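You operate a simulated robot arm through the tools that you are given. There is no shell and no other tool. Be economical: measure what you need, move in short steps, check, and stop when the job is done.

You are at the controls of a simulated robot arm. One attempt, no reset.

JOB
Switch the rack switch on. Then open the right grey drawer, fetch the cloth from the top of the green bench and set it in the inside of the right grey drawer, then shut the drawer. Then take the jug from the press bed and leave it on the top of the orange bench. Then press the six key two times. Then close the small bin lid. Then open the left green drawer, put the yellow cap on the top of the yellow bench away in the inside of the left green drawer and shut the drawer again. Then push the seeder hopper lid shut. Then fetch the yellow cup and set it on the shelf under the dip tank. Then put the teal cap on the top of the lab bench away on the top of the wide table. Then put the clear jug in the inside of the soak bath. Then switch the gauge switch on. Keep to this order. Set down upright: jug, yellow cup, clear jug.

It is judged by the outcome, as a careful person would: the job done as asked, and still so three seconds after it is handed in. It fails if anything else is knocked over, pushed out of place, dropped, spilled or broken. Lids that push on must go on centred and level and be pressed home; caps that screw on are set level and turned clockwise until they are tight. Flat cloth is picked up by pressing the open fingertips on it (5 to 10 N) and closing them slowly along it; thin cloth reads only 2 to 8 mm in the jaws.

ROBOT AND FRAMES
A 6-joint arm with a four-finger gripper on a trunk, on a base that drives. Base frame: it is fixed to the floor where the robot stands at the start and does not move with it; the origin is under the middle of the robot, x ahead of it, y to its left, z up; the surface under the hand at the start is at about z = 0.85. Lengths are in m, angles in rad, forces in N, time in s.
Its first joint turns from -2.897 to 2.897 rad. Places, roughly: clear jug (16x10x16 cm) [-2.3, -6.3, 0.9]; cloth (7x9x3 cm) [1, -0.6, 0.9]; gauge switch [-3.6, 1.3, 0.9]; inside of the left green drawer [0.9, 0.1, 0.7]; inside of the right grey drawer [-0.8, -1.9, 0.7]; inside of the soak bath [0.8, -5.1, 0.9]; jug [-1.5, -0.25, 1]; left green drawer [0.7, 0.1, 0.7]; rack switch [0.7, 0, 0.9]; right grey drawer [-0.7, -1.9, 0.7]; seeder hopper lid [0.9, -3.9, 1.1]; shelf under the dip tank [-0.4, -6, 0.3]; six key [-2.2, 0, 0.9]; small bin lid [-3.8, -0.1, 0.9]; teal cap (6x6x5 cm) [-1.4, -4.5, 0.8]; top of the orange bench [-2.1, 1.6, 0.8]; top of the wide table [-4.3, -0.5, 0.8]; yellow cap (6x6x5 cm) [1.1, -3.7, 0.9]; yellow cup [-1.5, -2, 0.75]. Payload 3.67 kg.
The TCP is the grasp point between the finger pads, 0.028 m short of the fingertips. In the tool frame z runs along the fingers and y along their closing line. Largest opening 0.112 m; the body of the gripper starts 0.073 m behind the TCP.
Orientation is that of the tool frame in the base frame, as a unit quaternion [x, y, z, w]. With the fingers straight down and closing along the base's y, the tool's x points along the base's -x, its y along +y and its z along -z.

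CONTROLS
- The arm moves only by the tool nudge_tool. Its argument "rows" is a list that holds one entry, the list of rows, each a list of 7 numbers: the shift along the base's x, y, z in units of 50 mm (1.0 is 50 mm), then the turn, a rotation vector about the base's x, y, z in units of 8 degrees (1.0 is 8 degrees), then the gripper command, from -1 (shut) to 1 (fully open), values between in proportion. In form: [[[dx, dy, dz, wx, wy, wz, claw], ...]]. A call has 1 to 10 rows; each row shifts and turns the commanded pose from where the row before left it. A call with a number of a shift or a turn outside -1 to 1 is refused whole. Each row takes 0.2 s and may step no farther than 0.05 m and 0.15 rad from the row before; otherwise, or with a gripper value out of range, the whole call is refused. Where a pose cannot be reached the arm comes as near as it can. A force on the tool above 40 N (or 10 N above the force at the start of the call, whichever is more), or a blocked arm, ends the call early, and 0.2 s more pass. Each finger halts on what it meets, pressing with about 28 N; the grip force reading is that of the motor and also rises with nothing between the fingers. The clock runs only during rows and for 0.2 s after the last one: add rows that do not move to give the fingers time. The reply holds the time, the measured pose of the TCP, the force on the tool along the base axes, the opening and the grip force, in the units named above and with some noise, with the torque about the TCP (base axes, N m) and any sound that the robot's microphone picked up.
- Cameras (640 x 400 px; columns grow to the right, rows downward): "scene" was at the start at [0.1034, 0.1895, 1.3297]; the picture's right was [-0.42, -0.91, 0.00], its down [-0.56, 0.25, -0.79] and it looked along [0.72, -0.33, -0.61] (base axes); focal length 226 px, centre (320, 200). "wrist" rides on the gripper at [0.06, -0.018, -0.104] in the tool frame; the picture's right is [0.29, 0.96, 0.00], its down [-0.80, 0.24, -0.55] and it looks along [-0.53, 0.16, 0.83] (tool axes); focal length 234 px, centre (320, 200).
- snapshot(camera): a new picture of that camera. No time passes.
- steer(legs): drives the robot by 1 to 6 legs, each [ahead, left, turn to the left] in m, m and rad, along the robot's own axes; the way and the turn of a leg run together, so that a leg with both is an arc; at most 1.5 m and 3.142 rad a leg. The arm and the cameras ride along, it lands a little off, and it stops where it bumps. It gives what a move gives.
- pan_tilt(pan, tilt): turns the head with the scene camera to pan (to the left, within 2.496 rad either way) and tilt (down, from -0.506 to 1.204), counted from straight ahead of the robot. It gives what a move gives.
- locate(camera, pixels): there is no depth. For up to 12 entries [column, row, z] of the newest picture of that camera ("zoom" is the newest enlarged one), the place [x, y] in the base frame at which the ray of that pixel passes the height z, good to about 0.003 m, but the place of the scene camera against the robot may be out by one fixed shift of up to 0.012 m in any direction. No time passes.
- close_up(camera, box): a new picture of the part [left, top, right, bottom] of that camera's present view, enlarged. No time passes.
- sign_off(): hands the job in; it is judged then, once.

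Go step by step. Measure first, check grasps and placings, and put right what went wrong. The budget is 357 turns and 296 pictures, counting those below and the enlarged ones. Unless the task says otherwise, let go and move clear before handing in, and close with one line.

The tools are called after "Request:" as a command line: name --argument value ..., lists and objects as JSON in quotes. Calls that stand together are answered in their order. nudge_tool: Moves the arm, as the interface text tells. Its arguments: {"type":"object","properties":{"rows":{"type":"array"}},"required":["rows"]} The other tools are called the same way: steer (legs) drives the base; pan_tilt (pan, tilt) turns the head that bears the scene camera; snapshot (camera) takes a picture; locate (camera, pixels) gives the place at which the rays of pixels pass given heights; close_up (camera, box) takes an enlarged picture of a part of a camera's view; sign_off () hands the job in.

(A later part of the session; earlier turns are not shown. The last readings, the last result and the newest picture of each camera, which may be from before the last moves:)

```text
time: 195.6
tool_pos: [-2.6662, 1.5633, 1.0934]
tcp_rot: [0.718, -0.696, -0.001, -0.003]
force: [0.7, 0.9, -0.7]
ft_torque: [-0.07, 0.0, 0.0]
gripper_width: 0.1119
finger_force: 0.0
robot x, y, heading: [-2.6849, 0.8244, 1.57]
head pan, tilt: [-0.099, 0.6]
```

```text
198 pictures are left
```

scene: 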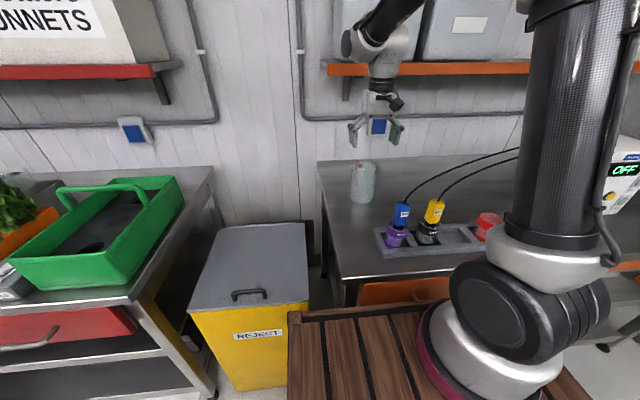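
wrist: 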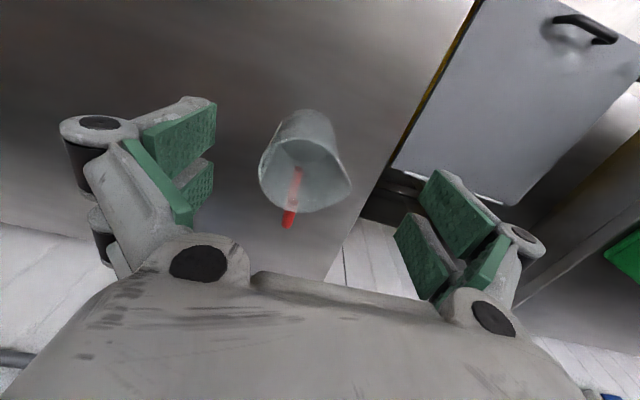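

Jug stands upright at the bench's left-back. I pull the arm back and drive to the island's west end with the keypad.

Request:
nudge_tool --rows '[[[0, -0.8, 0.5, 0, 0, 0, 1], [0, -0.9, 0.4, 0, 0, 0, 1], [0, -0.9, 0.4, 0, 0, 0, 1], [0, -0.9, 0.4, 0, 0, 0, 0], [0, -0.9, 0.3, 0, 0, 0, -1]]]'

Request:
steer --legs '[[-0.75, 0.22, 0], [0, 0, -1.57]]'

Request:
pan_tilt --pan -0.1 --tilt 0.65

Request:
snapshot --camera "scene"

```text
time: 196.8
tool_pos: [-2.6652, 1.3414, 1.192]
tcp_rot: [0.718, -0.696, -0.001, -0.003]
force: [-0.7, 0.0, -0.3]
ft_torque: [-0.06, -0.01, 0.01]
gripper_width: 0.0108
finger_force: 6.1
robot x, y, heading: [-2.6835, 0.8186, 1.572]
head pan, tilt: [-0.099, 0.6]
```

```text
time: 204.8
tool_pos: [-2.3907, 0.0444, 1.1931]
tcp_rot: [-0.011, 1.0, -0.001, 0.002]
force: [-0.7, -0.2, 0.9]
ft_torque: [0.02, -0.02, 0.01]
gripper_width: 0.0
finger_force: 28.3
robot x, y, heading: [-2.914, 0.0693, -0.01]
head pan, tilt: [-0.099, 0.6]
```

```text
time: 205.5
tool_pos: [-2.3897, 0.0436, 1.1926]
tcp_rot: [-0.011, 1.0, -0.001, 0.003]
force: [0.2, 1.4, -1.0]
ft_torque: [0.03, 0.01, 0.0]
gripper_width: 0.0
finger_force: 27.9
robot x, y, heading: [-2.9134, 0.0699, -0.012]
head pan, tilt: [-0.099, 0.649]
```

```text
197 pictures are left
```

scene: 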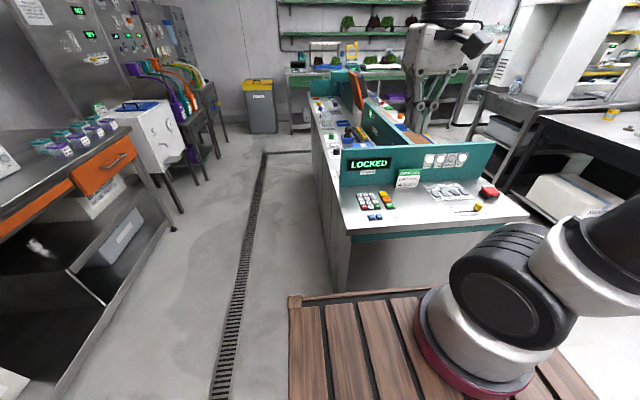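

Request:
close_up --camera "scene" --box '[340, 140, 500, 240]'

Request:
snapshot --camera "wrist"

```text
4.00 times, centred on (420, 190) of scene
```

zoom: 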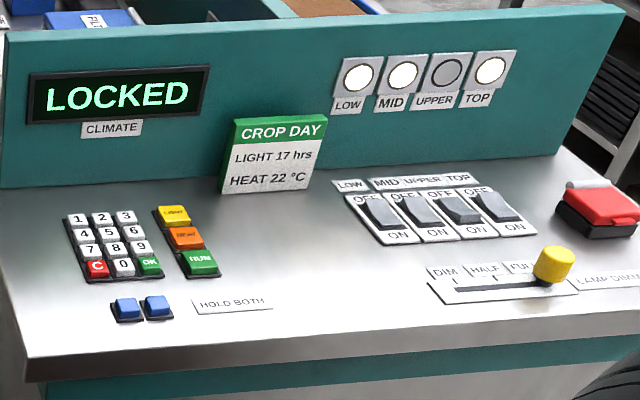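

```text
195 pictures are left
```

wrist: 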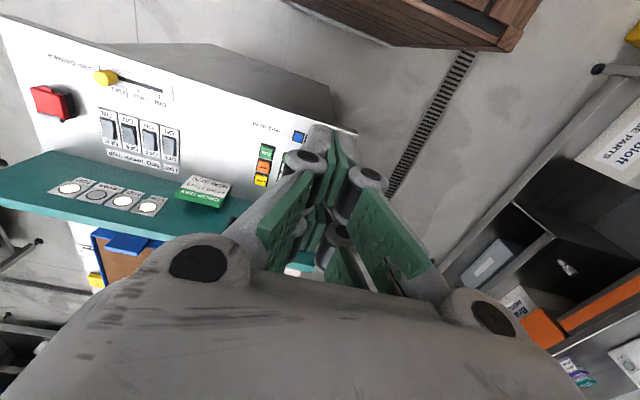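

Request:
locate --camera "zoom" --pixels '[[136, 233, 0.87], [136, 233, 0.88], [76, 220, 0.87], [150, 268, 0.87]]'

Request:
locate --camera "scene" --pixels '[[374, 198, 0.87], [374, 198, 0.88], [374, 202, 0.86], [364, 195, 0.87], [340, 193, 0.86], [350, 232, 0.86]]'

Request:
nudge_tool --rows '[[[0.5, 0.8, 0, 0, 0, 0, -1], [0.5, 0.8, 0, 0, 0, 0, -1], [0.5, 0.8, -0.2, 0, 0, 0, -1]]]'

Request:
snapshot --camera "wrist"

```text
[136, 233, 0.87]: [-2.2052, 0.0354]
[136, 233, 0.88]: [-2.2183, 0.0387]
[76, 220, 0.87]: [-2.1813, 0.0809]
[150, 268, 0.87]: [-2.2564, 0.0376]
```

```text
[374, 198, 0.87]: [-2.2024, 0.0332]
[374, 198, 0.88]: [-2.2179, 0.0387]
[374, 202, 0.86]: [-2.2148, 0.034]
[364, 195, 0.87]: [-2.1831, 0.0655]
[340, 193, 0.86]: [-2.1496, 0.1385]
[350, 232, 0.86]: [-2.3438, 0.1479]
```

```text
time: 206.3
tool_pos: [-2.3147, 0.1658, 1.1822]
tcp_rot: [-0.01, 1.0, 0.0, 0.003]
force: [-0.1, -0.3, 0.9]
ft_torque: [0.04, -0.06, 0.01]
gripper_width: 0.0002
finger_force: 27.8
robot x, y, heading: [-2.9156, 0.0693, -0.012]
head pan, tilt: [-0.099, 0.649]
```

```text
194 pictures are left
```

wrist: 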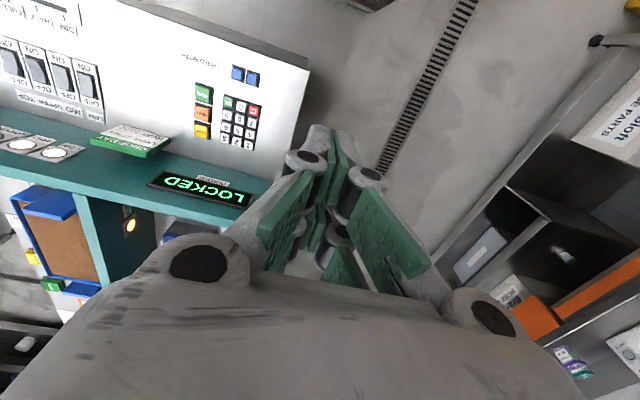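

Request:
close_up --camera "wrist" --box '[180, 55, 292, 160]'

```text
3.81 times, centred on (236, 108) of wrist
```

zoom: 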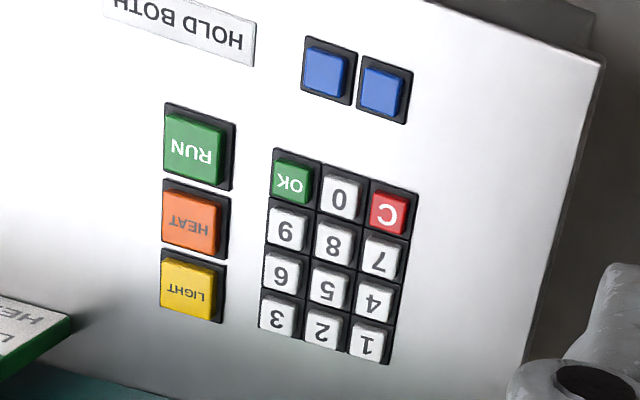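

Request:
locate --camera "zoom" --pixels '[[282, 271, 0.87], [282, 271, 0.875], [282, 271, 0.865], [329, 286, 0.87], [287, 232, 0.87], [277, 314, 0.87], [373, 299, 0.87], [290, 182, 0.87]]'

```text
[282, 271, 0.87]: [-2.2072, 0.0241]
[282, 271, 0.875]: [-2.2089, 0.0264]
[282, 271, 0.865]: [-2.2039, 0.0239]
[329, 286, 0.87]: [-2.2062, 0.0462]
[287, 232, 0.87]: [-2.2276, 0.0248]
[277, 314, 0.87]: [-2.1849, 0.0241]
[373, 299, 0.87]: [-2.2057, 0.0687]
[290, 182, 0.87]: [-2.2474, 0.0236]
```

Key 6 is at about (-2.207, 0.0245). I move above it.

Request:
nudge_tool --rows '[[[0.36, -0.47, -0.4, 0, 0, 0, -1], [0.36, -0.47, -0.6, 0, 0, 0, -1], [0.36, -0.47, -0.6, 0, 0, 0, -1], [0.36, -0.47, -0.6, 0, 0, 0, -1], [0.36, -0.47, -0.6, 0, 0, 0, -1], [0.36, -0.47, -0.6, 0, 0, 0, -1], [0, 0, -0.8, 0, 0, 0, -1], [0, 0, -0.6, 0, 0, 0, -1]]]'

Request:
snapshot --camera "wrist"

Request:
close_up --camera "scene" --box '[330, 150, 430, 220]'

```text
time: 208.1
tool_pos: [-2.2082, 0.0227, 0.9406]
tcp_rot: [-0.01, 1.0, -0.001, 0.003]
force: [-0.4, 0.5, 0.2]
ft_torque: [0.02, -0.03, -0.02]
gripper_width: 0.0
finger_force: 28.1
robot x, y, heading: [-2.9109, 0.0666, -0.008]
head pan, tilt: [-0.099, 0.649]
```

```text
192 pictures are left
```

wrist: 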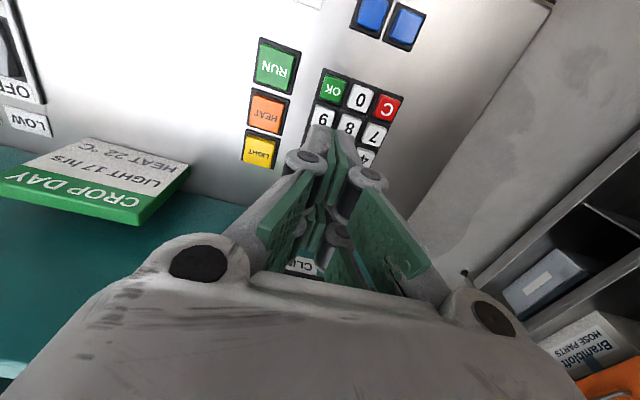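

```text
5.71 times, centred on (380, 185) of scene
```

zoom: 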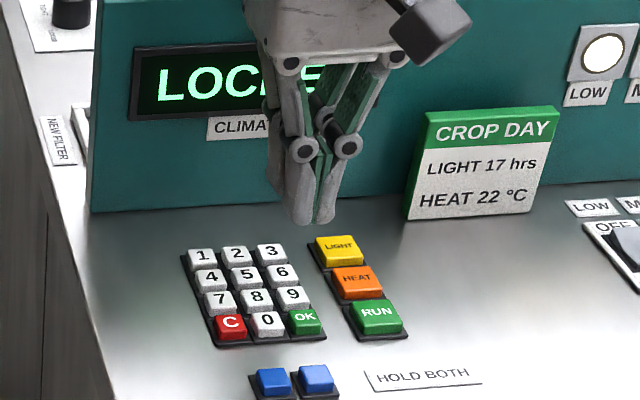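

Request:
locate --camera "wrist" --pixels '[[323, 118, 0.87], [348, 126, 0.87], [373, 133, 0.87], [333, 90, 0.87], [360, 97, 0.87], [387, 106, 0.87]]'

```text
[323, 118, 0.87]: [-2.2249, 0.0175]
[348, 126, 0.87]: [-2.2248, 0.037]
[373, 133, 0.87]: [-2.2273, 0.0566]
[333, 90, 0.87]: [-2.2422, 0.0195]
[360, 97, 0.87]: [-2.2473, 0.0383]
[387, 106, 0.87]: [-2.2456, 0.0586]
```

Request:
nudge_tool --rows '[[[0.08, -0.03, -0.4, 0, 0, 0, -1], [0, 0, -0.3, 0, 0, 0, -1], [0, 0, 0, 0, 0, 0, -1]]]'

Request:
close_up --camera "scene" --box '[340, 165, 420, 221]'

Request:
close_up --camera "wrist" --box '[240, 60, 440, 200]'

```text
time: 208.9
tool_pos: [-2.2042, 0.0226, 0.9065]
tcp_rot: [-0.011, 1.0, 0.0, 0.002]
force: [-0.5, 0.2, 0.3]
ft_torque: [0.01, 0.01, 0.0]
gripper_width: 0.0
finger_force: 27.7
robot x, y, heading: [-2.91, 0.0684, -0.014]
head pan, tilt: [-0.099, 0.649]
```

```text
7.14 times, centred on (380, 193) of scene
```

zoom: 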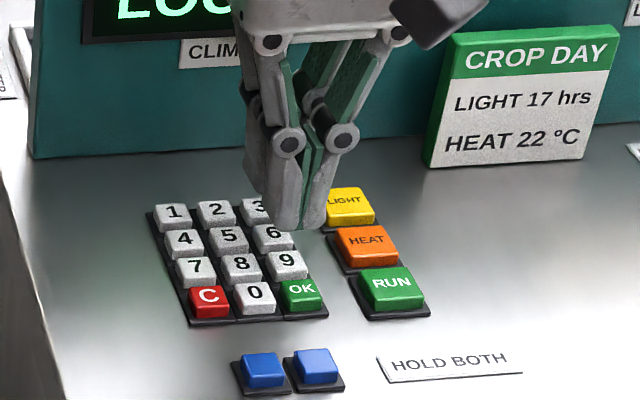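

```text
2.86 times, centred on (340, 130) of wrist
```

zoom: 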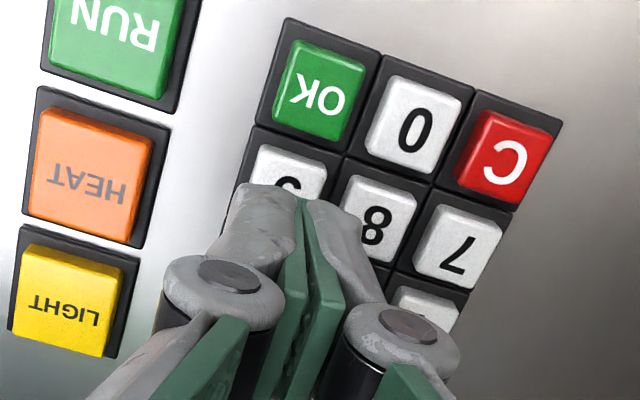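

The tip's visual width along its tool x looks larger than assumed, so I check the finger shape: lift and turn the tool 90° to view it side-on with the scene camera.

Request:
nudge_tool --rows '[[[0, 0, 0.8, 0, 0, 0, -1], [-0.3, 0, 0.8, 0, 0, 1, -1], [-0.3, 0, 0, 0, 0, 1, -1], [0, 0, 0, 0, 0, 1, -1], [0, 0, 0, 0, 0, 1, -1], [0, 0, 0, 0, 0, 1, -1], [0, 0, 0, 0, 0, 1, -1], [0, 0, 0, 0, 0, 1, -1], [0, 0, 0, 0, 0, 1, -1], [0, 0, 0, 0, 0, 1, -1]]]'

Request:
close_up --camera "scene" --box '[320, 110, 440, 210]'

Request:
close_up --camera "wrist" --box '[220, 80, 460, 240]'

```text
time: 211.1
tool_pos: [-2.2338, 0.0222, 0.9871]
tcp_rot: [-0.598, 0.802, 0.002, 0.002]
force: [-0.5, -0.7, -0.4]
ft_torque: [-0.01, -0.01, 0.01]
gripper_width: 0.0
finger_force: 28.2
robot x, y, heading: [-2.9138, 0.0718, -0.008]
head pan, tilt: [-0.099, 0.649]
```

```text
4.00 times, centred on (380, 160) of scene
```

zoom: 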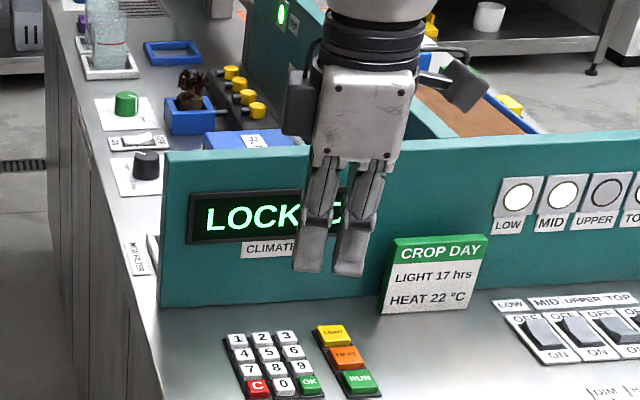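

```text
2.50 times, centred on (340, 160) of wrist
```

zoom: 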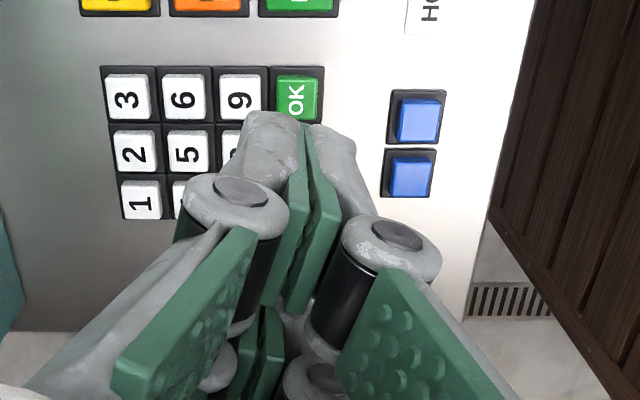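

The fingers are two-pronged and wider than a key along tool x, so I must learn the true contact shape. I'll test-press a bare patch of panel near (-2.24,-0.085), first vertical.

Request:
nudge_tool --rows '[[[0, -0.5, 0, 0, 0, 1, -1], [0, -0.6, 0, 0, 0, 1, -1], [-0.1, -0.6, 0, 0, 0, 0.1, -1], [0, -0.45, 0, 0, 0, 0, -1], [0, 0, -0.6, 0, 0, 0, -1], [0, 0, -0.6, 0, 0, 0, -1]]]'

Request:
close_up --camera "wrist" --box '[180, 40, 500, 240]'

```text
time: 212.5
tool_pos: [-2.2401, -0.0847, 0.9263]
tcp_rot: [-0.707, 0.708, 0.0, 0.003]
force: [-0.8, -0.3, -0.5]
ft_torque: [0.02, -0.07, -0.03]
gripper_width: 0.0
finger_force: 27.9
robot x, y, heading: [-2.9134, 0.07, -0.02]
head pan, tilt: [-0.099, 0.649]
```

```text
2.00 times, centred on (340, 140) of wrist
```

zoom: 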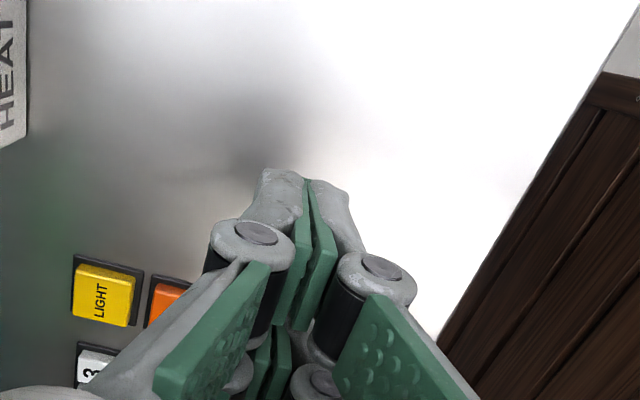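

Bare panel beneath. I press down gently in small steps.

Request:
nudge_tool --rows '[[[0, 0, -0.4, 0, 0, 0, -1], [0, 0, -0.15, 0, 0, 0, -1], [0, 0, -0.06, 0, 0, 0, -1], [0, 0, -0.06, 0, 0, 0, -1], [0, 0, -0.06, 0, 0, 0, -1], [0, 0, -0.06, 0, 0, 0, -1], [0, 0, -0.06, 0, 0, 0, -1], [0, 0, -0.06, 0, 0, 0, -1], [0, 0, -0.06, 0, 0, 0, -1]]]'

```text
time: 214.5
tool_pos: [-2.2386, -0.0855, 0.8802]
tcp_rot: [0.707, -0.707, -0.001, -0.003]
force: [-0.1, 0.2, 0.2]
ft_torque: [0.02, 0.02, -0.01]
gripper_width: 0.0
finger_force: 27.8
robot x, y, heading: [-2.9131, 0.0726, -0.011]
head pan, tilt: [-0.099, 0.649]
```

Request:
nudge_tool --rows '[[[0, 0, -0.05, 0, 0, 0, -1], [0, 0, -0.05, 0, 0, 0, -1], [0, 0, -0.05, 0, 0, 0, -1], [0, 0, -0.05, 0, 0, 0, -1], [0, 0, -0.05, 0, 0, 0, -1], [0, 0, -0.05, 0, 0, 0, -1]]]'

```text
time: 215.2
tool_pos: [-2.239, -0.0867, 0.8754]
tcp_rot: [-0.707, 0.707, 0.0, 0.004]
force: [-7.3, 3.5, 24.2]
ft_torque: [-0.38, 0.24, -0.2]
gripper_width: 0.0
finger_force: 35.8
robot x, y, heading: [-2.9099, 0.0699, -0.011]
head pan, tilt: [-0.099, 0.649]
stopped in row 3: the force on the tool passed its limit at 49 N (the readings are from after the stop); the commanded pose is now the measured one
```

Panel is at z≈0.848. Now a second test press with a 32° tilt tells the corner offset.

Request:
nudge_tool --rows '[[[0, 0, 0.8, 0, 0, 0, -1], [0, 0, 0, 1, 0, 0, -1], [0, 0, 0, 1, 0, 0, -1], [0, 0, 0, 1, 0, 0, -1], [0, 0, 0, 1, 0, 0, -1], [0, 0, -0.3, 0, 0, 0, -1], [0, 0, -0.06, 0, 0, 0, -1], [0, 0, -0.06, 0, 0, 0, -1]]]'

Request:
nudge_tool --rows '[[[0, 0, -0.05, 0, 0, 0, -1], [0, 0, -0.05, 0, 0, 0, -1], [0, 0, -0.05, 0, 0, 0, -1], [0, 0, -0.05, 0, 0, 0, -1], [0, 0, -0.05, 0, 0, 0, -1], [0, 0, -0.05, 0, 0, 0, -1], [0, 0, -0.05, 0, 0, 0, -1], [0, 0, -0.05, 0, 0, 0, -1]]]'

```text
time: 217.0
tool_pos: [-2.2384, -0.0862, 0.8932]
tcp_rot: [-0.679, 0.68, 0.195, 0.198]
force: [-0.5, 0.2, -0.7]
ft_torque: [0.01, 0.02, 0.01]
gripper_width: 0.0001
finger_force: 35.7
robot x, y, heading: [-2.9086, 0.0707, -0.009]
head pan, tilt: [-0.099, 0.649]
```

```text
time: 218.2
tool_pos: [-2.2378, -0.0864, 0.8846]
tcp_rot: [0.68, -0.678, -0.195, -0.2]
force: [-7.4, 0.0, 16.2]
ft_torque: [-0.11, 0.27, -0.06]
gripper_width: 0.0
finger_force: 35.5
robot x, y, heading: [-2.9096, 0.0706, -0.017]
head pan, tilt: [-0.099, 0.649]
stopped in row 5: the force on the tool passed its limit at 47 N (the readings are from after the stop); the commanded pose is now the measured one
```

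The corner half-width is about 0.024 m (two prongs). I'll press with a single tilted corner: add a 16° roll, and place that corner over the 6.

Request:
nudge_tool --rows '[[[0, 0, 0.8, 0, 0, 0, -1], [0, 0, 0.7, 0, -1, 0, -1], [0.2, 0.6, 0, 0, -1, 0, -1], [0.2, 0.6, 0, 0, 0, 0, -1], [0.2, 0.6, 0, 0, 0, 0, -1], [0.13, 0.46, -0.2, 0, 0, 0, -1], [0, 0, -0.4, 0, 0, 0, -1]]]'

Request:
close_up --camera "scene" --box '[340, 165, 420, 221]'

Request:
close_up --camera "wrist" --box '[180, 40, 460, 220]'

```text
time: 219.8
tool_pos: [-2.2017, 0.0263, 0.9277]
tcp_rot: [0.7, -0.644, -0.099, -0.292]
force: [0.6, -0.5, -0.5]
ft_torque: [-0.05, 0.0, 0.0]
gripper_width: 0.0
finger_force: 36.2
robot x, y, heading: [-2.9161, 0.0696, -0.011]
head pan, tilt: [-0.099, 0.649]
```

```text
7.14 times, centred on (380, 193) of scene
```

zoom: 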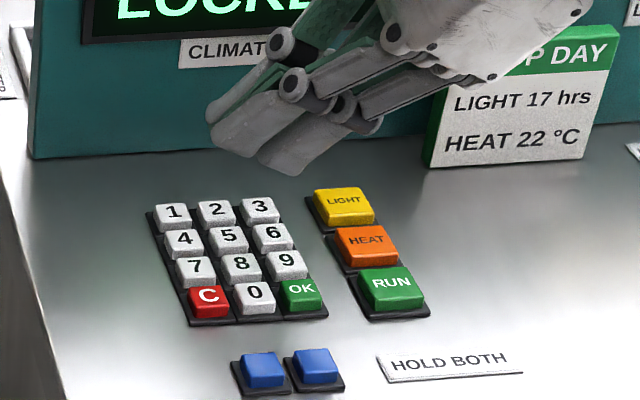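

```text
2.22 times, centred on (320, 130) of wrist
```

zoom: 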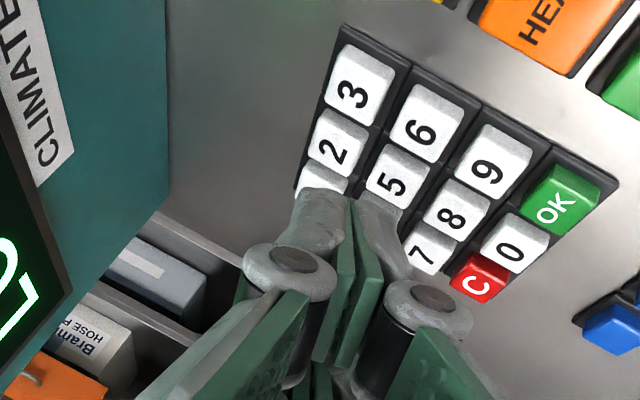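

Request:
locate --camera "zoom" --pixels '[[425, 130, 0.861], [495, 168, 0.861], [357, 90, 0.861], [395, 182, 0.861], [455, 212, 0.861], [425, 130, 0.87], [425, 130, 0.852]]'

Request:
locate --camera "scene" --pixels '[[373.3, 198.7, 0.861], [378.3, 202.7, 0.861]]'

```text
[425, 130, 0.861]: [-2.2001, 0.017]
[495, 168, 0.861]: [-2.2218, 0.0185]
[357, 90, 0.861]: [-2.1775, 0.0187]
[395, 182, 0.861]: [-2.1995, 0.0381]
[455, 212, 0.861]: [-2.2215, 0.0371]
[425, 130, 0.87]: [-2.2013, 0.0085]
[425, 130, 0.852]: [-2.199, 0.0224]
```

```text
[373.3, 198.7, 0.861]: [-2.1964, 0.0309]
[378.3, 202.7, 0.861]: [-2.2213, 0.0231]
```

Request:
locate --camera "scene" --pixels '[[375.1, 189.1, 0.89], [377, 188.5, 0.89], [372, 188, 0.89], [371.5, 190, 0.89]]'

```text
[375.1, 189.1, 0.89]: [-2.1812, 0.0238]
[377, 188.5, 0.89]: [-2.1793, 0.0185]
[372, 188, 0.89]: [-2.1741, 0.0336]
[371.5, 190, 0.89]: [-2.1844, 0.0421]
```

Estimates for key 6 average to (-2.201,0.0225). I centre the corner there and descend to just above the key to check.

Request:
nudge_tool --rows '[[[0, 0.04, -0.25, 0, 0, 0, -1], [0, 0, -0.17, 0, 0, 0, -1], [0, 0, 0, 0, 0, 0, -1]]]'

Request:
close_up --camera "scene" --box '[350, 175, 400, 210]'

Request:
close_up --camera "wrist" --box '[240, 40, 460, 180]'

```text
time: 220.6
tool_pos: [-2.202, 0.0281, 0.907]
tcp_rot: [0.7, -0.644, -0.098, -0.292]
force: [-0.4, -0.1, 0.1]
ft_torque: [0.01, 0.0, -0.02]
gripper_width: 0.0003
finger_force: 35.6
robot x, y, heading: [-2.9146, 0.0687, -0.011]
head pan, tilt: [-0.099, 0.649]
```

```text
11.43 times, centred on (375, 192) of scene
```

zoom: 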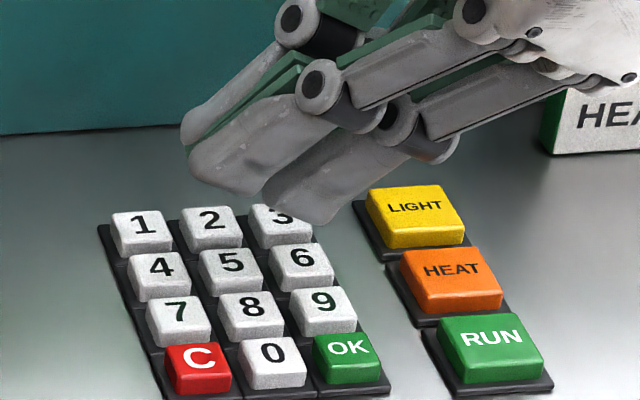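

```text
2.86 times, centred on (350, 110) of wrist
```

zoom: 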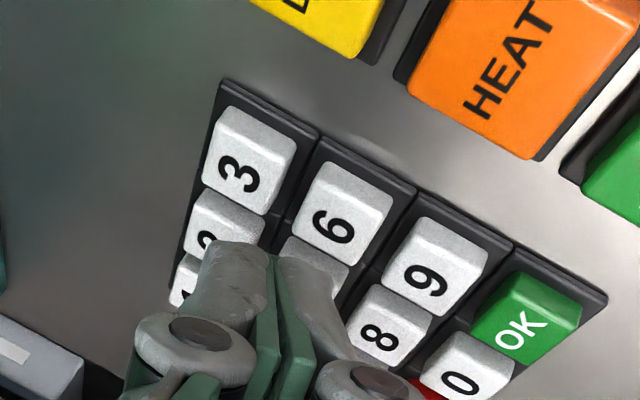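

Request:
nudge_tool --rows '[[[-0.05, 0.04, -0.08, 0, 0, 0, -1], [0, 0, -0.06, 0, 0, 0, -1]]]'

Request:
close_up --camera "scene" --box '[350, 175, 400, 210]'

Request:
close_up --camera "wrist" --box '[240, 40, 460, 180]'

```text
time: 221.2
tool_pos: [-2.2031, 0.0294, 0.8997]
tcp_rot: [0.7, -0.644, -0.098, -0.293]
force: [-0.2, 0.1, -0.3]
ft_torque: [0.0, -0.02, -0.01]
gripper_width: 0.0001
finger_force: 35.7
robot x, y, heading: [-2.9133, 0.0695, -0.012]
head pan, tilt: [-0.099, 0.649]
```

```text
11.43 times, centred on (375, 192) of scene
```

zoom: 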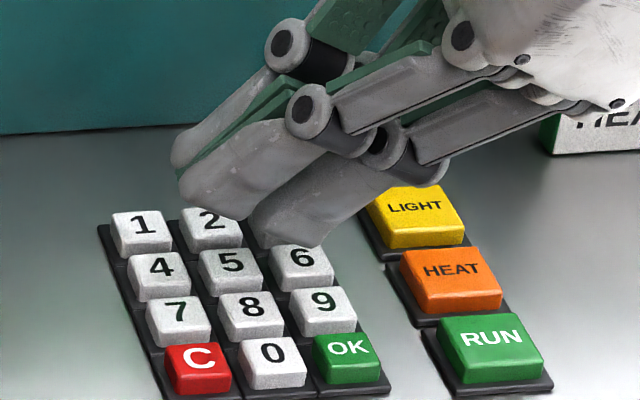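

```text
2.86 times, centred on (350, 110) of wrist
```

zoom: 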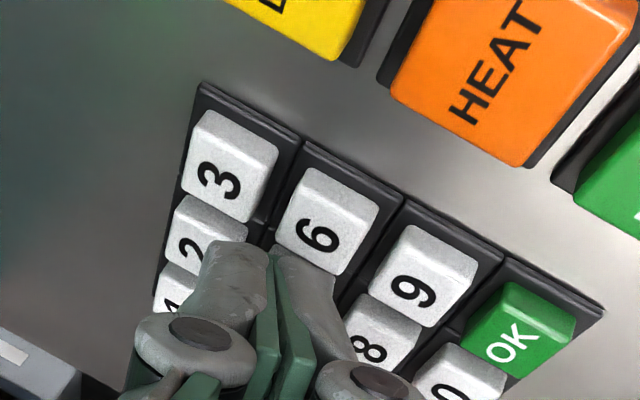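

Request:
nudge_tool --rows '[[[-0.08, 0, -0.04, 0, 0, 0, -1], [0, 0, -0.04, 0, 0, 0, -1], [0, 0, -0.04, 0, 0, 0, -1]]]'

Request:
close_up --camera "scene" --box '[350, 175, 400, 210]'

```text
time: 222.0
tool_pos: [-2.207, 0.0302, 0.8945]
tcp_rot: [0.7, -0.645, -0.097, -0.292]
force: [0.0, -0.1, -0.1]
ft_torque: [-0.03, 0.02, 0.0]
gripper_width: 0.0001
finger_force: 35.9
robot x, y, heading: [-2.912, 0.0677, -0.015]
head pan, tilt: [-0.099, 0.649]
```

```text
11.43 times, centred on (375, 192) of scene
```

zoom: 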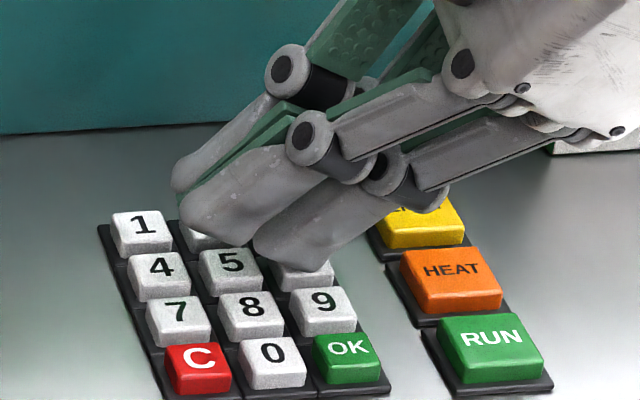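

The corner now sits over the 6 in the picture. I press down in small steps.

Request:
nudge_tool --rows '[[[0, 0, -0.04, 0, 0, 0, -1], [0, 0, -0.04, 0, 0, 0, -1], [0, 0, -0.04, 0, 0, 0, -1], [0, 0, -0.04, 0, 0, 0, -1]]]'

Request:
close_up --camera "scene" --box '[340, 145, 420, 215]'

```text
time: 223.0
tool_pos: [-2.2064, 0.0295, 0.887]
tcp_rot: [0.699, -0.645, -0.098, -0.294]
force: [0.6, 1.1, 11.4]
ft_torque: [-0.08, -0.06, 0.03]
gripper_width: 0.0002
finger_force: 35.5
robot x, y, heading: [-2.9133, 0.0705, -0.012]
head pan, tilt: [-0.099, 0.649]
heard: click
```

```text
5.71 times, centred on (380, 180) of scene
```

zoom: 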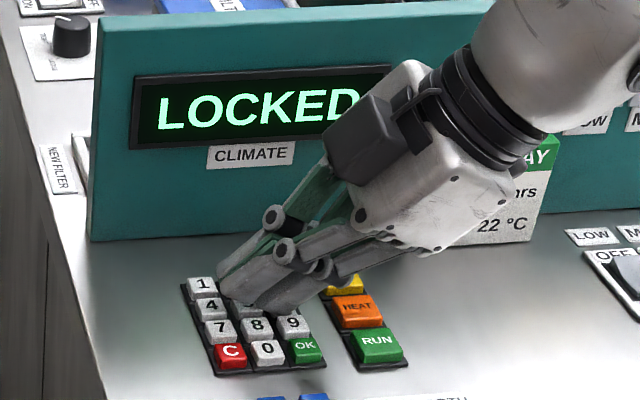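

One click heard. I lift off fully and press the same spot a second time.

Request:
nudge_tool --rows '[[[0, 0, 0.2, 0, 0, 0, -1], [0, 0, 0.05, 0, 0, 0, -1], [0, 0, 0, 0, 0, 0, -1]]]'

Request:
close_up --camera "scene" --box '[350, 175, 400, 210]'

```text
time: 223.8
tool_pos: [-2.2073, 0.0316, 0.8991]
tcp_rot: [0.7, -0.644, -0.098, -0.292]
force: [-0.4, -0.6, 0.8]
ft_torque: [0.02, -0.04, -0.03]
gripper_width: 0.0
finger_force: 35.8
robot x, y, heading: [-2.9133, 0.0691, -0.014]
head pan, tilt: [-0.099, 0.649]
```

```text
11.43 times, centred on (375, 192) of scene
```

zoom: 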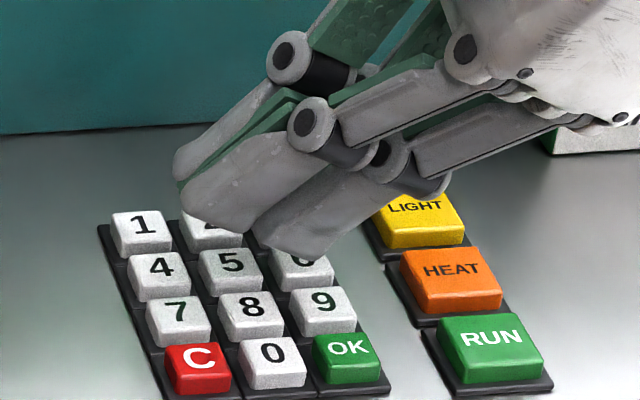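

Request:
nudge_tool --rows '[[[0, 0, -0.12, 0, 0, 0, -1], [0, 0, -0.05, 0, 0, 0, -1], [0, 0, -0.04, 0, 0, 0, -1], [0, 0, -0.04, 0, 0, 0, -1]]]'

Request:
close_up --camera "scene" --box '[350, 175, 400, 210]'

```text
time: 224.8
tool_pos: [-2.2065, 0.0311, 0.8867]
tcp_rot: [0.699, -0.645, -0.097, -0.293]
force: [0.6, 1.5, 11.6]
ft_torque: [-0.05, -0.05, 0.03]
gripper_width: 0.0
finger_force: 35.5
robot x, y, heading: [-2.9099, 0.0701, -0.015]
head pan, tilt: [-0.099, 0.649]
heard: click
```

```text
11.43 times, centred on (375, 192) of scene
```

zoom: 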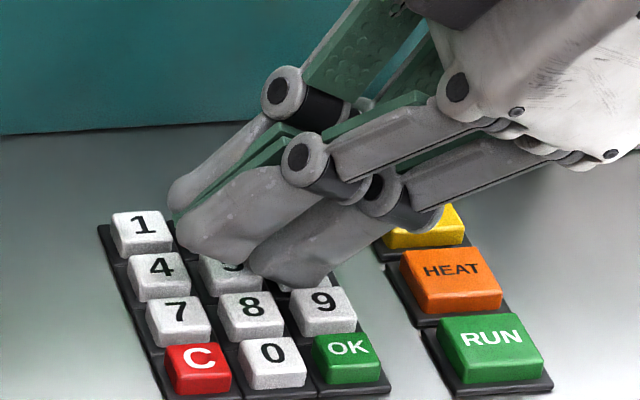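

Second click, tip on the 6. I lift away, level the tool, and turn towards the wide table for the small bin.

Request:
nudge_tool --rows '[[[0, 0, 0.6, 0, 0, 0, -1], [0, 0, 0.9, 0, 0, 0, -1], [-0.3, 0, 0.9, -1, 1, 0, -1], [-0.5, 0, 0.8, -1, 1, 0, -1], [-0.5, 0, 0.8, -1, 0, 0, -1], [-0.5, 0, 0.8, -1, 0, 0, -1], [-0.5, 0, 0.8, 0, 0, 0, -1], [-0.5, 0, 0.5, 0, 0, 0, -1]]]'

Request:
steer --legs '[[0, 0, 3.141]]'

Request:
pan_tilt --pan 0.0 --tilt 0.5

Request:
snapshot --camera "scene"

```text
refused: row 3 steps farther than a row can; nothing moved
```

```text
time: 232.5
tool_pos: [-3.6164, 0.1236, 0.8866]
tcp_rot: [0.652, 0.693, -0.293, 0.095]
force: [-0.4, 0.6, 0.1]
ft_torque: [0.0, -0.03, 0.01]
gripper_width: 0.0001
finger_force: 35.7
robot x, y, heading: [-2.9143, 0.066, 3.105]
head pan, tilt: [-0.099, 0.649]
heard: click, click
```

```text
time: 233.2
tool_pos: [-3.6148, 0.1227, 0.8859]
tcp_rot: [0.652, 0.693, -0.293, 0.094]
force: [0.0, 0.5, 0.1]
ft_torque: [0.0, 0.01, 0.01]
gripper_width: 0.0002
finger_force: 36.0
robot x, y, heading: [-2.916, 0.0711, 3.108]
head pan, tilt: [0.0, 0.499]
```

```text
175 pictures are left
```

scene: 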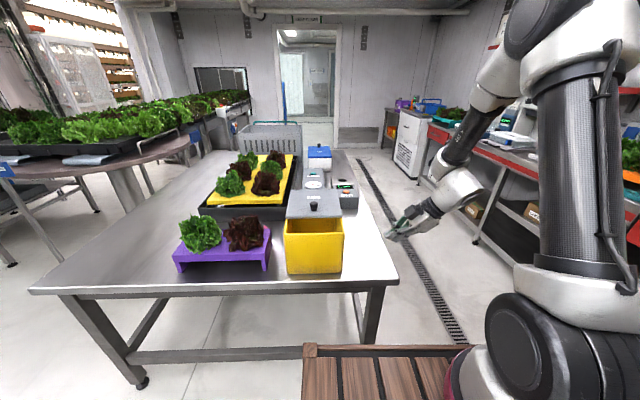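

The row was refused (my step too large) and the base turned while the finger was still on the key: two more clicks were heard. I must inspect the keypad and display.

Request:
pan_tilt --pan 2.49 --tilt 0.5

Request:
snapshot --camera "scene"

```text
time: 235.5
tool_pos: [-3.6162, 0.1234, 0.8871]
tcp_rot: [0.652, 0.693, -0.293, 0.095]
force: [0.1, 0.0, -0.3]
ft_torque: [0.0, -0.01, 0.03]
gripper_width: 0.0001
finger_force: 35.9
robot x, y, heading: [-2.9121, 0.0693, 3.105]
head pan, tilt: [2.491, 0.499]
```

```text
174 pictures are left
```

scene: 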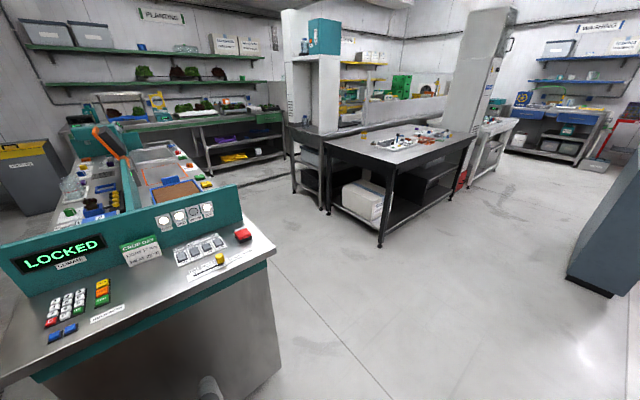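

Request:
close_up --camera "scene" --box '[0, 190, 240, 350]'

```text
2.50 times, centred on (120, 270) of scene
```

zoom: 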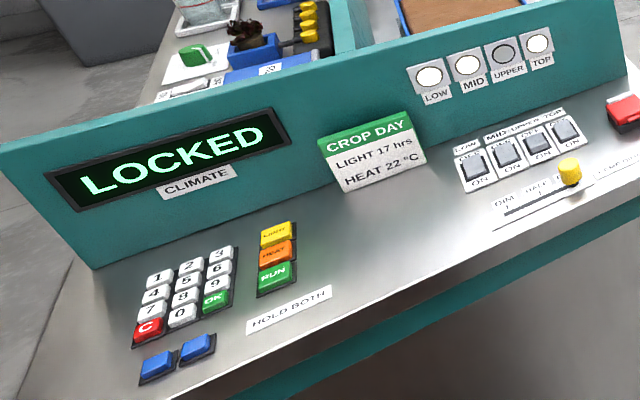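

Keys are all up, display unchanged ("LOCKED"); six was pressed twice as asked, the stray clicks came afterwards while sliding off. I won't chain calls like that again. Now lift and level the tool.

Request:
nudge_tool --rows '[[[0, 0, 0.9, 0, 0, 0, -1], [0, 0, 0.9, 0, 0, 0, -1], [0.3, 0, 0.8, 0, -1, 0, -1], [0.3, 0, 0.8, 0, -1, 0, -1], [0.3, 0, 0.8, 1, 0, 0, -1], [0.3, 0, 0.6, 1, 0, 0, -1], [0.3, 0, 0.6, 1, 0, 0, -1], [0.3, 0, 0.4, 1, 0, 0, -1]]]'

Request:
pan_tilt --pan 0.1 --tilt 0.55

Request:
close_up --camera "scene" --box '[160, 120, 480, 320]'

```text
time: 237.3
tool_pos: [-3.5287, 0.1238, 1.1755]
tcp_rot: [0.713, 0.701, -0.006, -0.007]
force: [-0.6, -0.2, -0.8]
ft_torque: [0.0, -0.06, 0.01]
gripper_width: 0.0001
finger_force: 35.6
robot x, y, heading: [-2.9158, 0.0676, 3.112]
head pan, tilt: [2.491, 0.499]
```

```text
time: 239.5
tool_pos: [-3.5283, 0.1247, 1.1758]
tcp_rot: [0.713, 0.702, -0.006, -0.006]
force: [-0.2, -0.2, 0.0]
ft_torque: [0.0, -0.01, -0.01]
gripper_width: 0.0002
finger_force: 35.8
robot x, y, heading: [-2.9089, 0.0672, 3.108]
head pan, tilt: [0.099, 0.55]
```

```text
2.00 times, centred on (320, 220) of scene
```

zoom: 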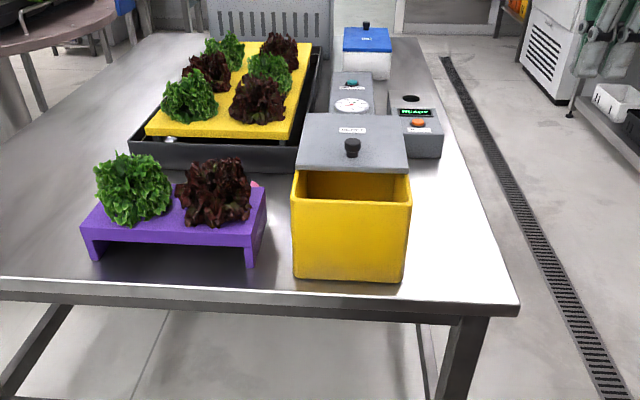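

Request:
snapshot --camera "wrist"

Request:
locate --camera "scene" --pixels '[[307, 260, 0.8], [361, 261, 0.8], [306, 206, 0.95], [364, 206, 0.95], [336, 194, 0.98], [312, 177, 0.95], [361, 177, 0.95], [420, 270, 0.8], [307, 206, 0.92]]'

```text
171 pictures are left
```

wrist: 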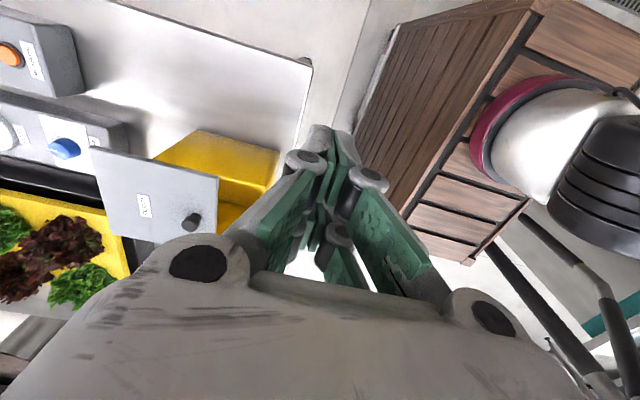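

```text
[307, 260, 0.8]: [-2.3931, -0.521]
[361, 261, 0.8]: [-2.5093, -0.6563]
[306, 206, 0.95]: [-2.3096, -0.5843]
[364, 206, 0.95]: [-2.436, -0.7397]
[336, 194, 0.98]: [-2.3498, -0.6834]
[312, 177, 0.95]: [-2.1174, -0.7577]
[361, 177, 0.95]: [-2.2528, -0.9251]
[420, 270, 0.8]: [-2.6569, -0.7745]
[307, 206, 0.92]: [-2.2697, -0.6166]
```

Request:
snapshot --camera "scene"

Request:
locate --camera "scene" --pixels '[[307, 260, 0.8], [361, 261, 0.8], [306, 206, 0.92], [364, 206, 0.92], [308.5, 205, 0.97], [364, 205, 0.97], [312.5, 176.5, 0.97], [361, 176.5, 0.97], [312.5, 176.5, 1.05], [361, 176.5, 1.05]]'

Request:
locate --camera "wrist" --pixels '[[93, 150, 0.97], [218, 178, 0.97], [93, 150, 1.05], [218, 178, 1.05], [280, 152, 0.92], [196, 130, 0.92], [280, 152, 0.95], [196, 130, 0.95]]'

```text
170 pictures are left
```

scene: 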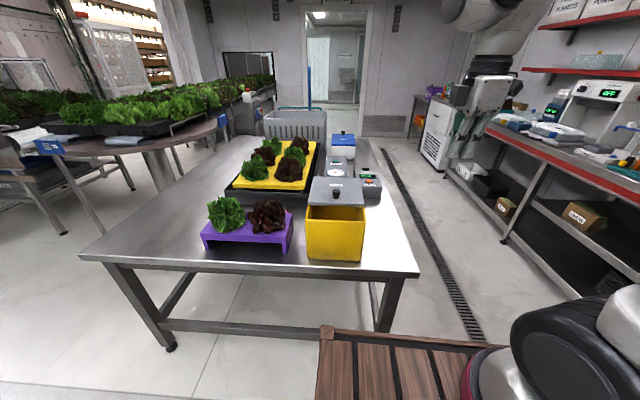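

```text
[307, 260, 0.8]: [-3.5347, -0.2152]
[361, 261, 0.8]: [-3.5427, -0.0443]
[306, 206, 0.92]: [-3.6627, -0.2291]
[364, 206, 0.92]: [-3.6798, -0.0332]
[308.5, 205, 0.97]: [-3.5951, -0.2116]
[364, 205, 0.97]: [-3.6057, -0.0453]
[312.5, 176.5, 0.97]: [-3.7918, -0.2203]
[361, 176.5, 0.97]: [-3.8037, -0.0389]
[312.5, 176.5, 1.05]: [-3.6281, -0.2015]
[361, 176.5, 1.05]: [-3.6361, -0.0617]
```

```text
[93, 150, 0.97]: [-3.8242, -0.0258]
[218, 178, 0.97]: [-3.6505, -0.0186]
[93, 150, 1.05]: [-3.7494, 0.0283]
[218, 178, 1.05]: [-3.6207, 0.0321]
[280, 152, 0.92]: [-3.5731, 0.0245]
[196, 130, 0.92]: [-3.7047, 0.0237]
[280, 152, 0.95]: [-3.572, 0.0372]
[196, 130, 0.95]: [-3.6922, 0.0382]
```

The grey lid is a flat plate slid back about 9 cm (x -3.655…-3.835, z≈0.95) with a black knob: a sliding lid to be drawn towards +x. I move closer.

Request:
steer --legs '[[0.07, 0.12, 0.03]]'

Request:
snapshot --camera "wrist"

Request:
snapshot --camera "scene"

```text
time: 240.8
tool_pos: [-3.6005, -0.0167, 1.1755]
tcp_rot: [0.7, 0.714, -0.007, -0.006]
force: [-1.1, -0.6, -0.9]
ft_torque: [0.04, 0.02, -0.02]
gripper_width: 0.0
finger_force: 35.6
robot x, y, heading: [-2.9836, -0.0494, 3.141]
head pan, tilt: [0.099, 0.55]
```

```text
169 pictures are left
```

wrist: 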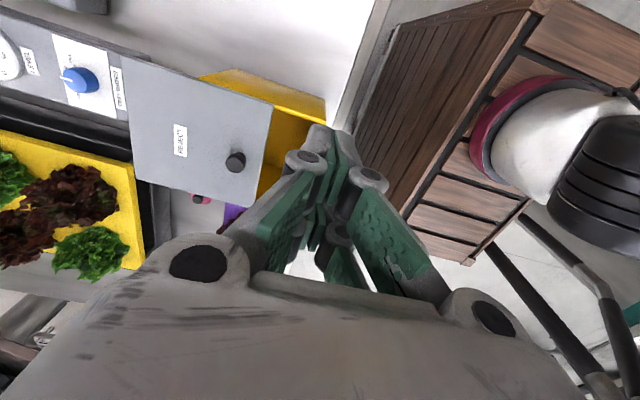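

```text
168 pictures are left
```

scene: 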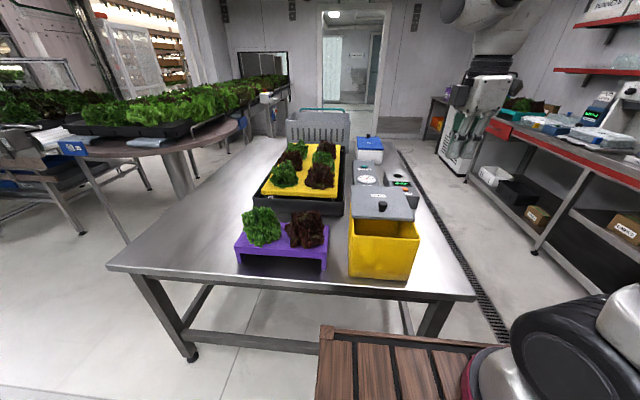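

Request:
close_up --camera "wrist" --box '[110, 50, 350, 210]'

Request:
close_up --camera "scene" --box '[330, 150, 450, 290]'

Request:
locate --camera "wrist" --pixels '[[236, 162, 0.95], [236, 162, 0.97], [236, 162, 0.99], [272, 106, 0.95], [255, 202, 0.95], [126, 60, 0.95], [138, 178, 0.95]]'

Request:
locate --camera "scene" --pixels '[[382, 206, 0.95], [382, 206, 0.97], [382, 206, 0.99], [414, 221, 0.95], [350, 218, 0.95]]'

```text
2.50 times, centred on (230, 130) of wrist
```

zoom: 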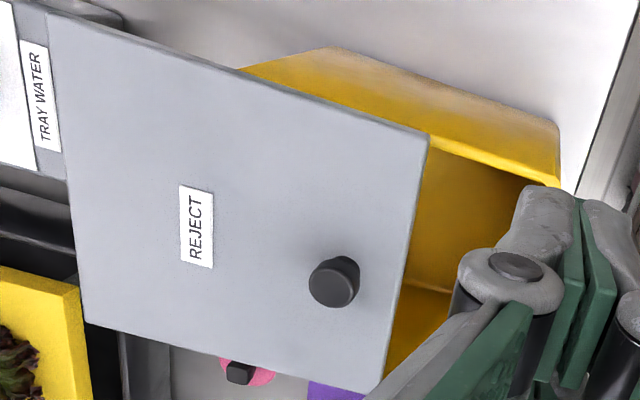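

```text
2.86 times, centred on (390, 220) of scene
```

zoom: 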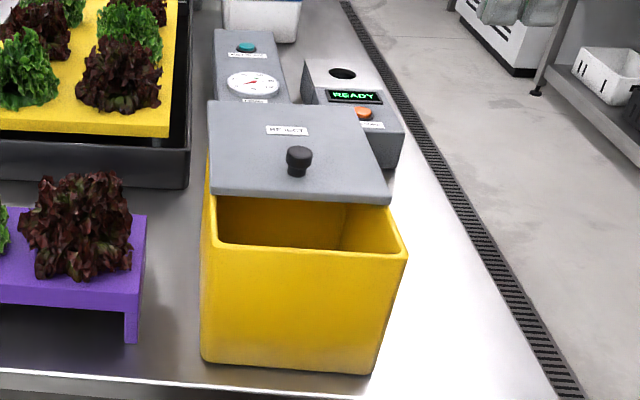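

```text
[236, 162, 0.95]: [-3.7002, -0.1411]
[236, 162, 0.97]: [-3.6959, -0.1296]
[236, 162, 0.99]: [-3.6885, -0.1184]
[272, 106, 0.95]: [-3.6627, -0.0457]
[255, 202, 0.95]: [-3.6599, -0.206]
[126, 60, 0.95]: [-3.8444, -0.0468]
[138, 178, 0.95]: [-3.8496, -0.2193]
```

```text
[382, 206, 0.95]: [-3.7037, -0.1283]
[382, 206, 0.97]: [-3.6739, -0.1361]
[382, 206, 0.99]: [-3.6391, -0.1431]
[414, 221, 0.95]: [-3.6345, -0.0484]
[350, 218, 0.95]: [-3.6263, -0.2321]
```

Knob top is near (-3.693,-0.131,0.965). I move above it with the jaws half open, closing along x.

Request:
nudge_tool --rows '[[[-0.37, -0.46, -0.1, 0, 0, 0, 0.1], [-0.37, -0.46, -0.4, 0, 0, 0, 0.1], [-0.37, -0.46, -0.5, 0, 0, 0, 0.1], [-0.37, -0.46, -0.5, 0, 0, 0, 0.1], [-0.37, -0.45, -0.5, 0, 0, 0, 0.1]]]'

Request:
snapshot --camera "wrist"

Request:
close_up --camera "scene" --box '[330, 120, 450, 260]'

```text
time: 242.0
tool_pos: [-3.6923, -0.1311, 1.0738]
tcp_rot: [0.701, 0.713, -0.008, -0.006]
force: [1.1, 0.6, 0.9]
ft_torque: [-0.02, 0.03, 0.03]
gripper_width: 0.0616
finger_force: 0.1
robot x, y, heading: [-2.9827, -0.0484, 3.144]
head pan, tilt: [0.099, 0.55]
```

```text
165 pictures are left
```

wrist: 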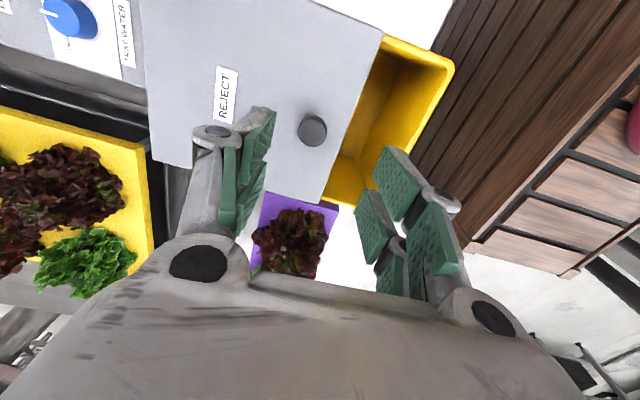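

```text
2.86 times, centred on (390, 190) of scene
```

zoom: 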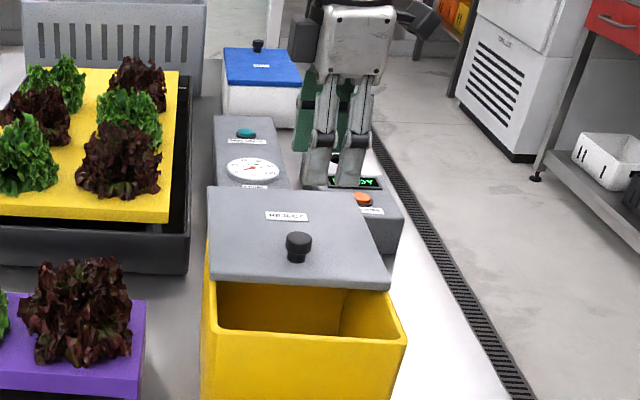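

Request:
locate --camera "wrist" --pixels '[[312, 130, 0.965], [312, 130, 0.975], [383, 35, 0.945], [322, 200, 0.945], [452, 65, 0.93], [338, 205, 0.93]]'

```text
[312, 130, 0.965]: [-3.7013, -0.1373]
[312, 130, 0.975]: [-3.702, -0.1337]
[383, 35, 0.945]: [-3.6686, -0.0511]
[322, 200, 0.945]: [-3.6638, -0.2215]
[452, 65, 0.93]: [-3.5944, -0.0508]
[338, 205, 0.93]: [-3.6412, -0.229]
```

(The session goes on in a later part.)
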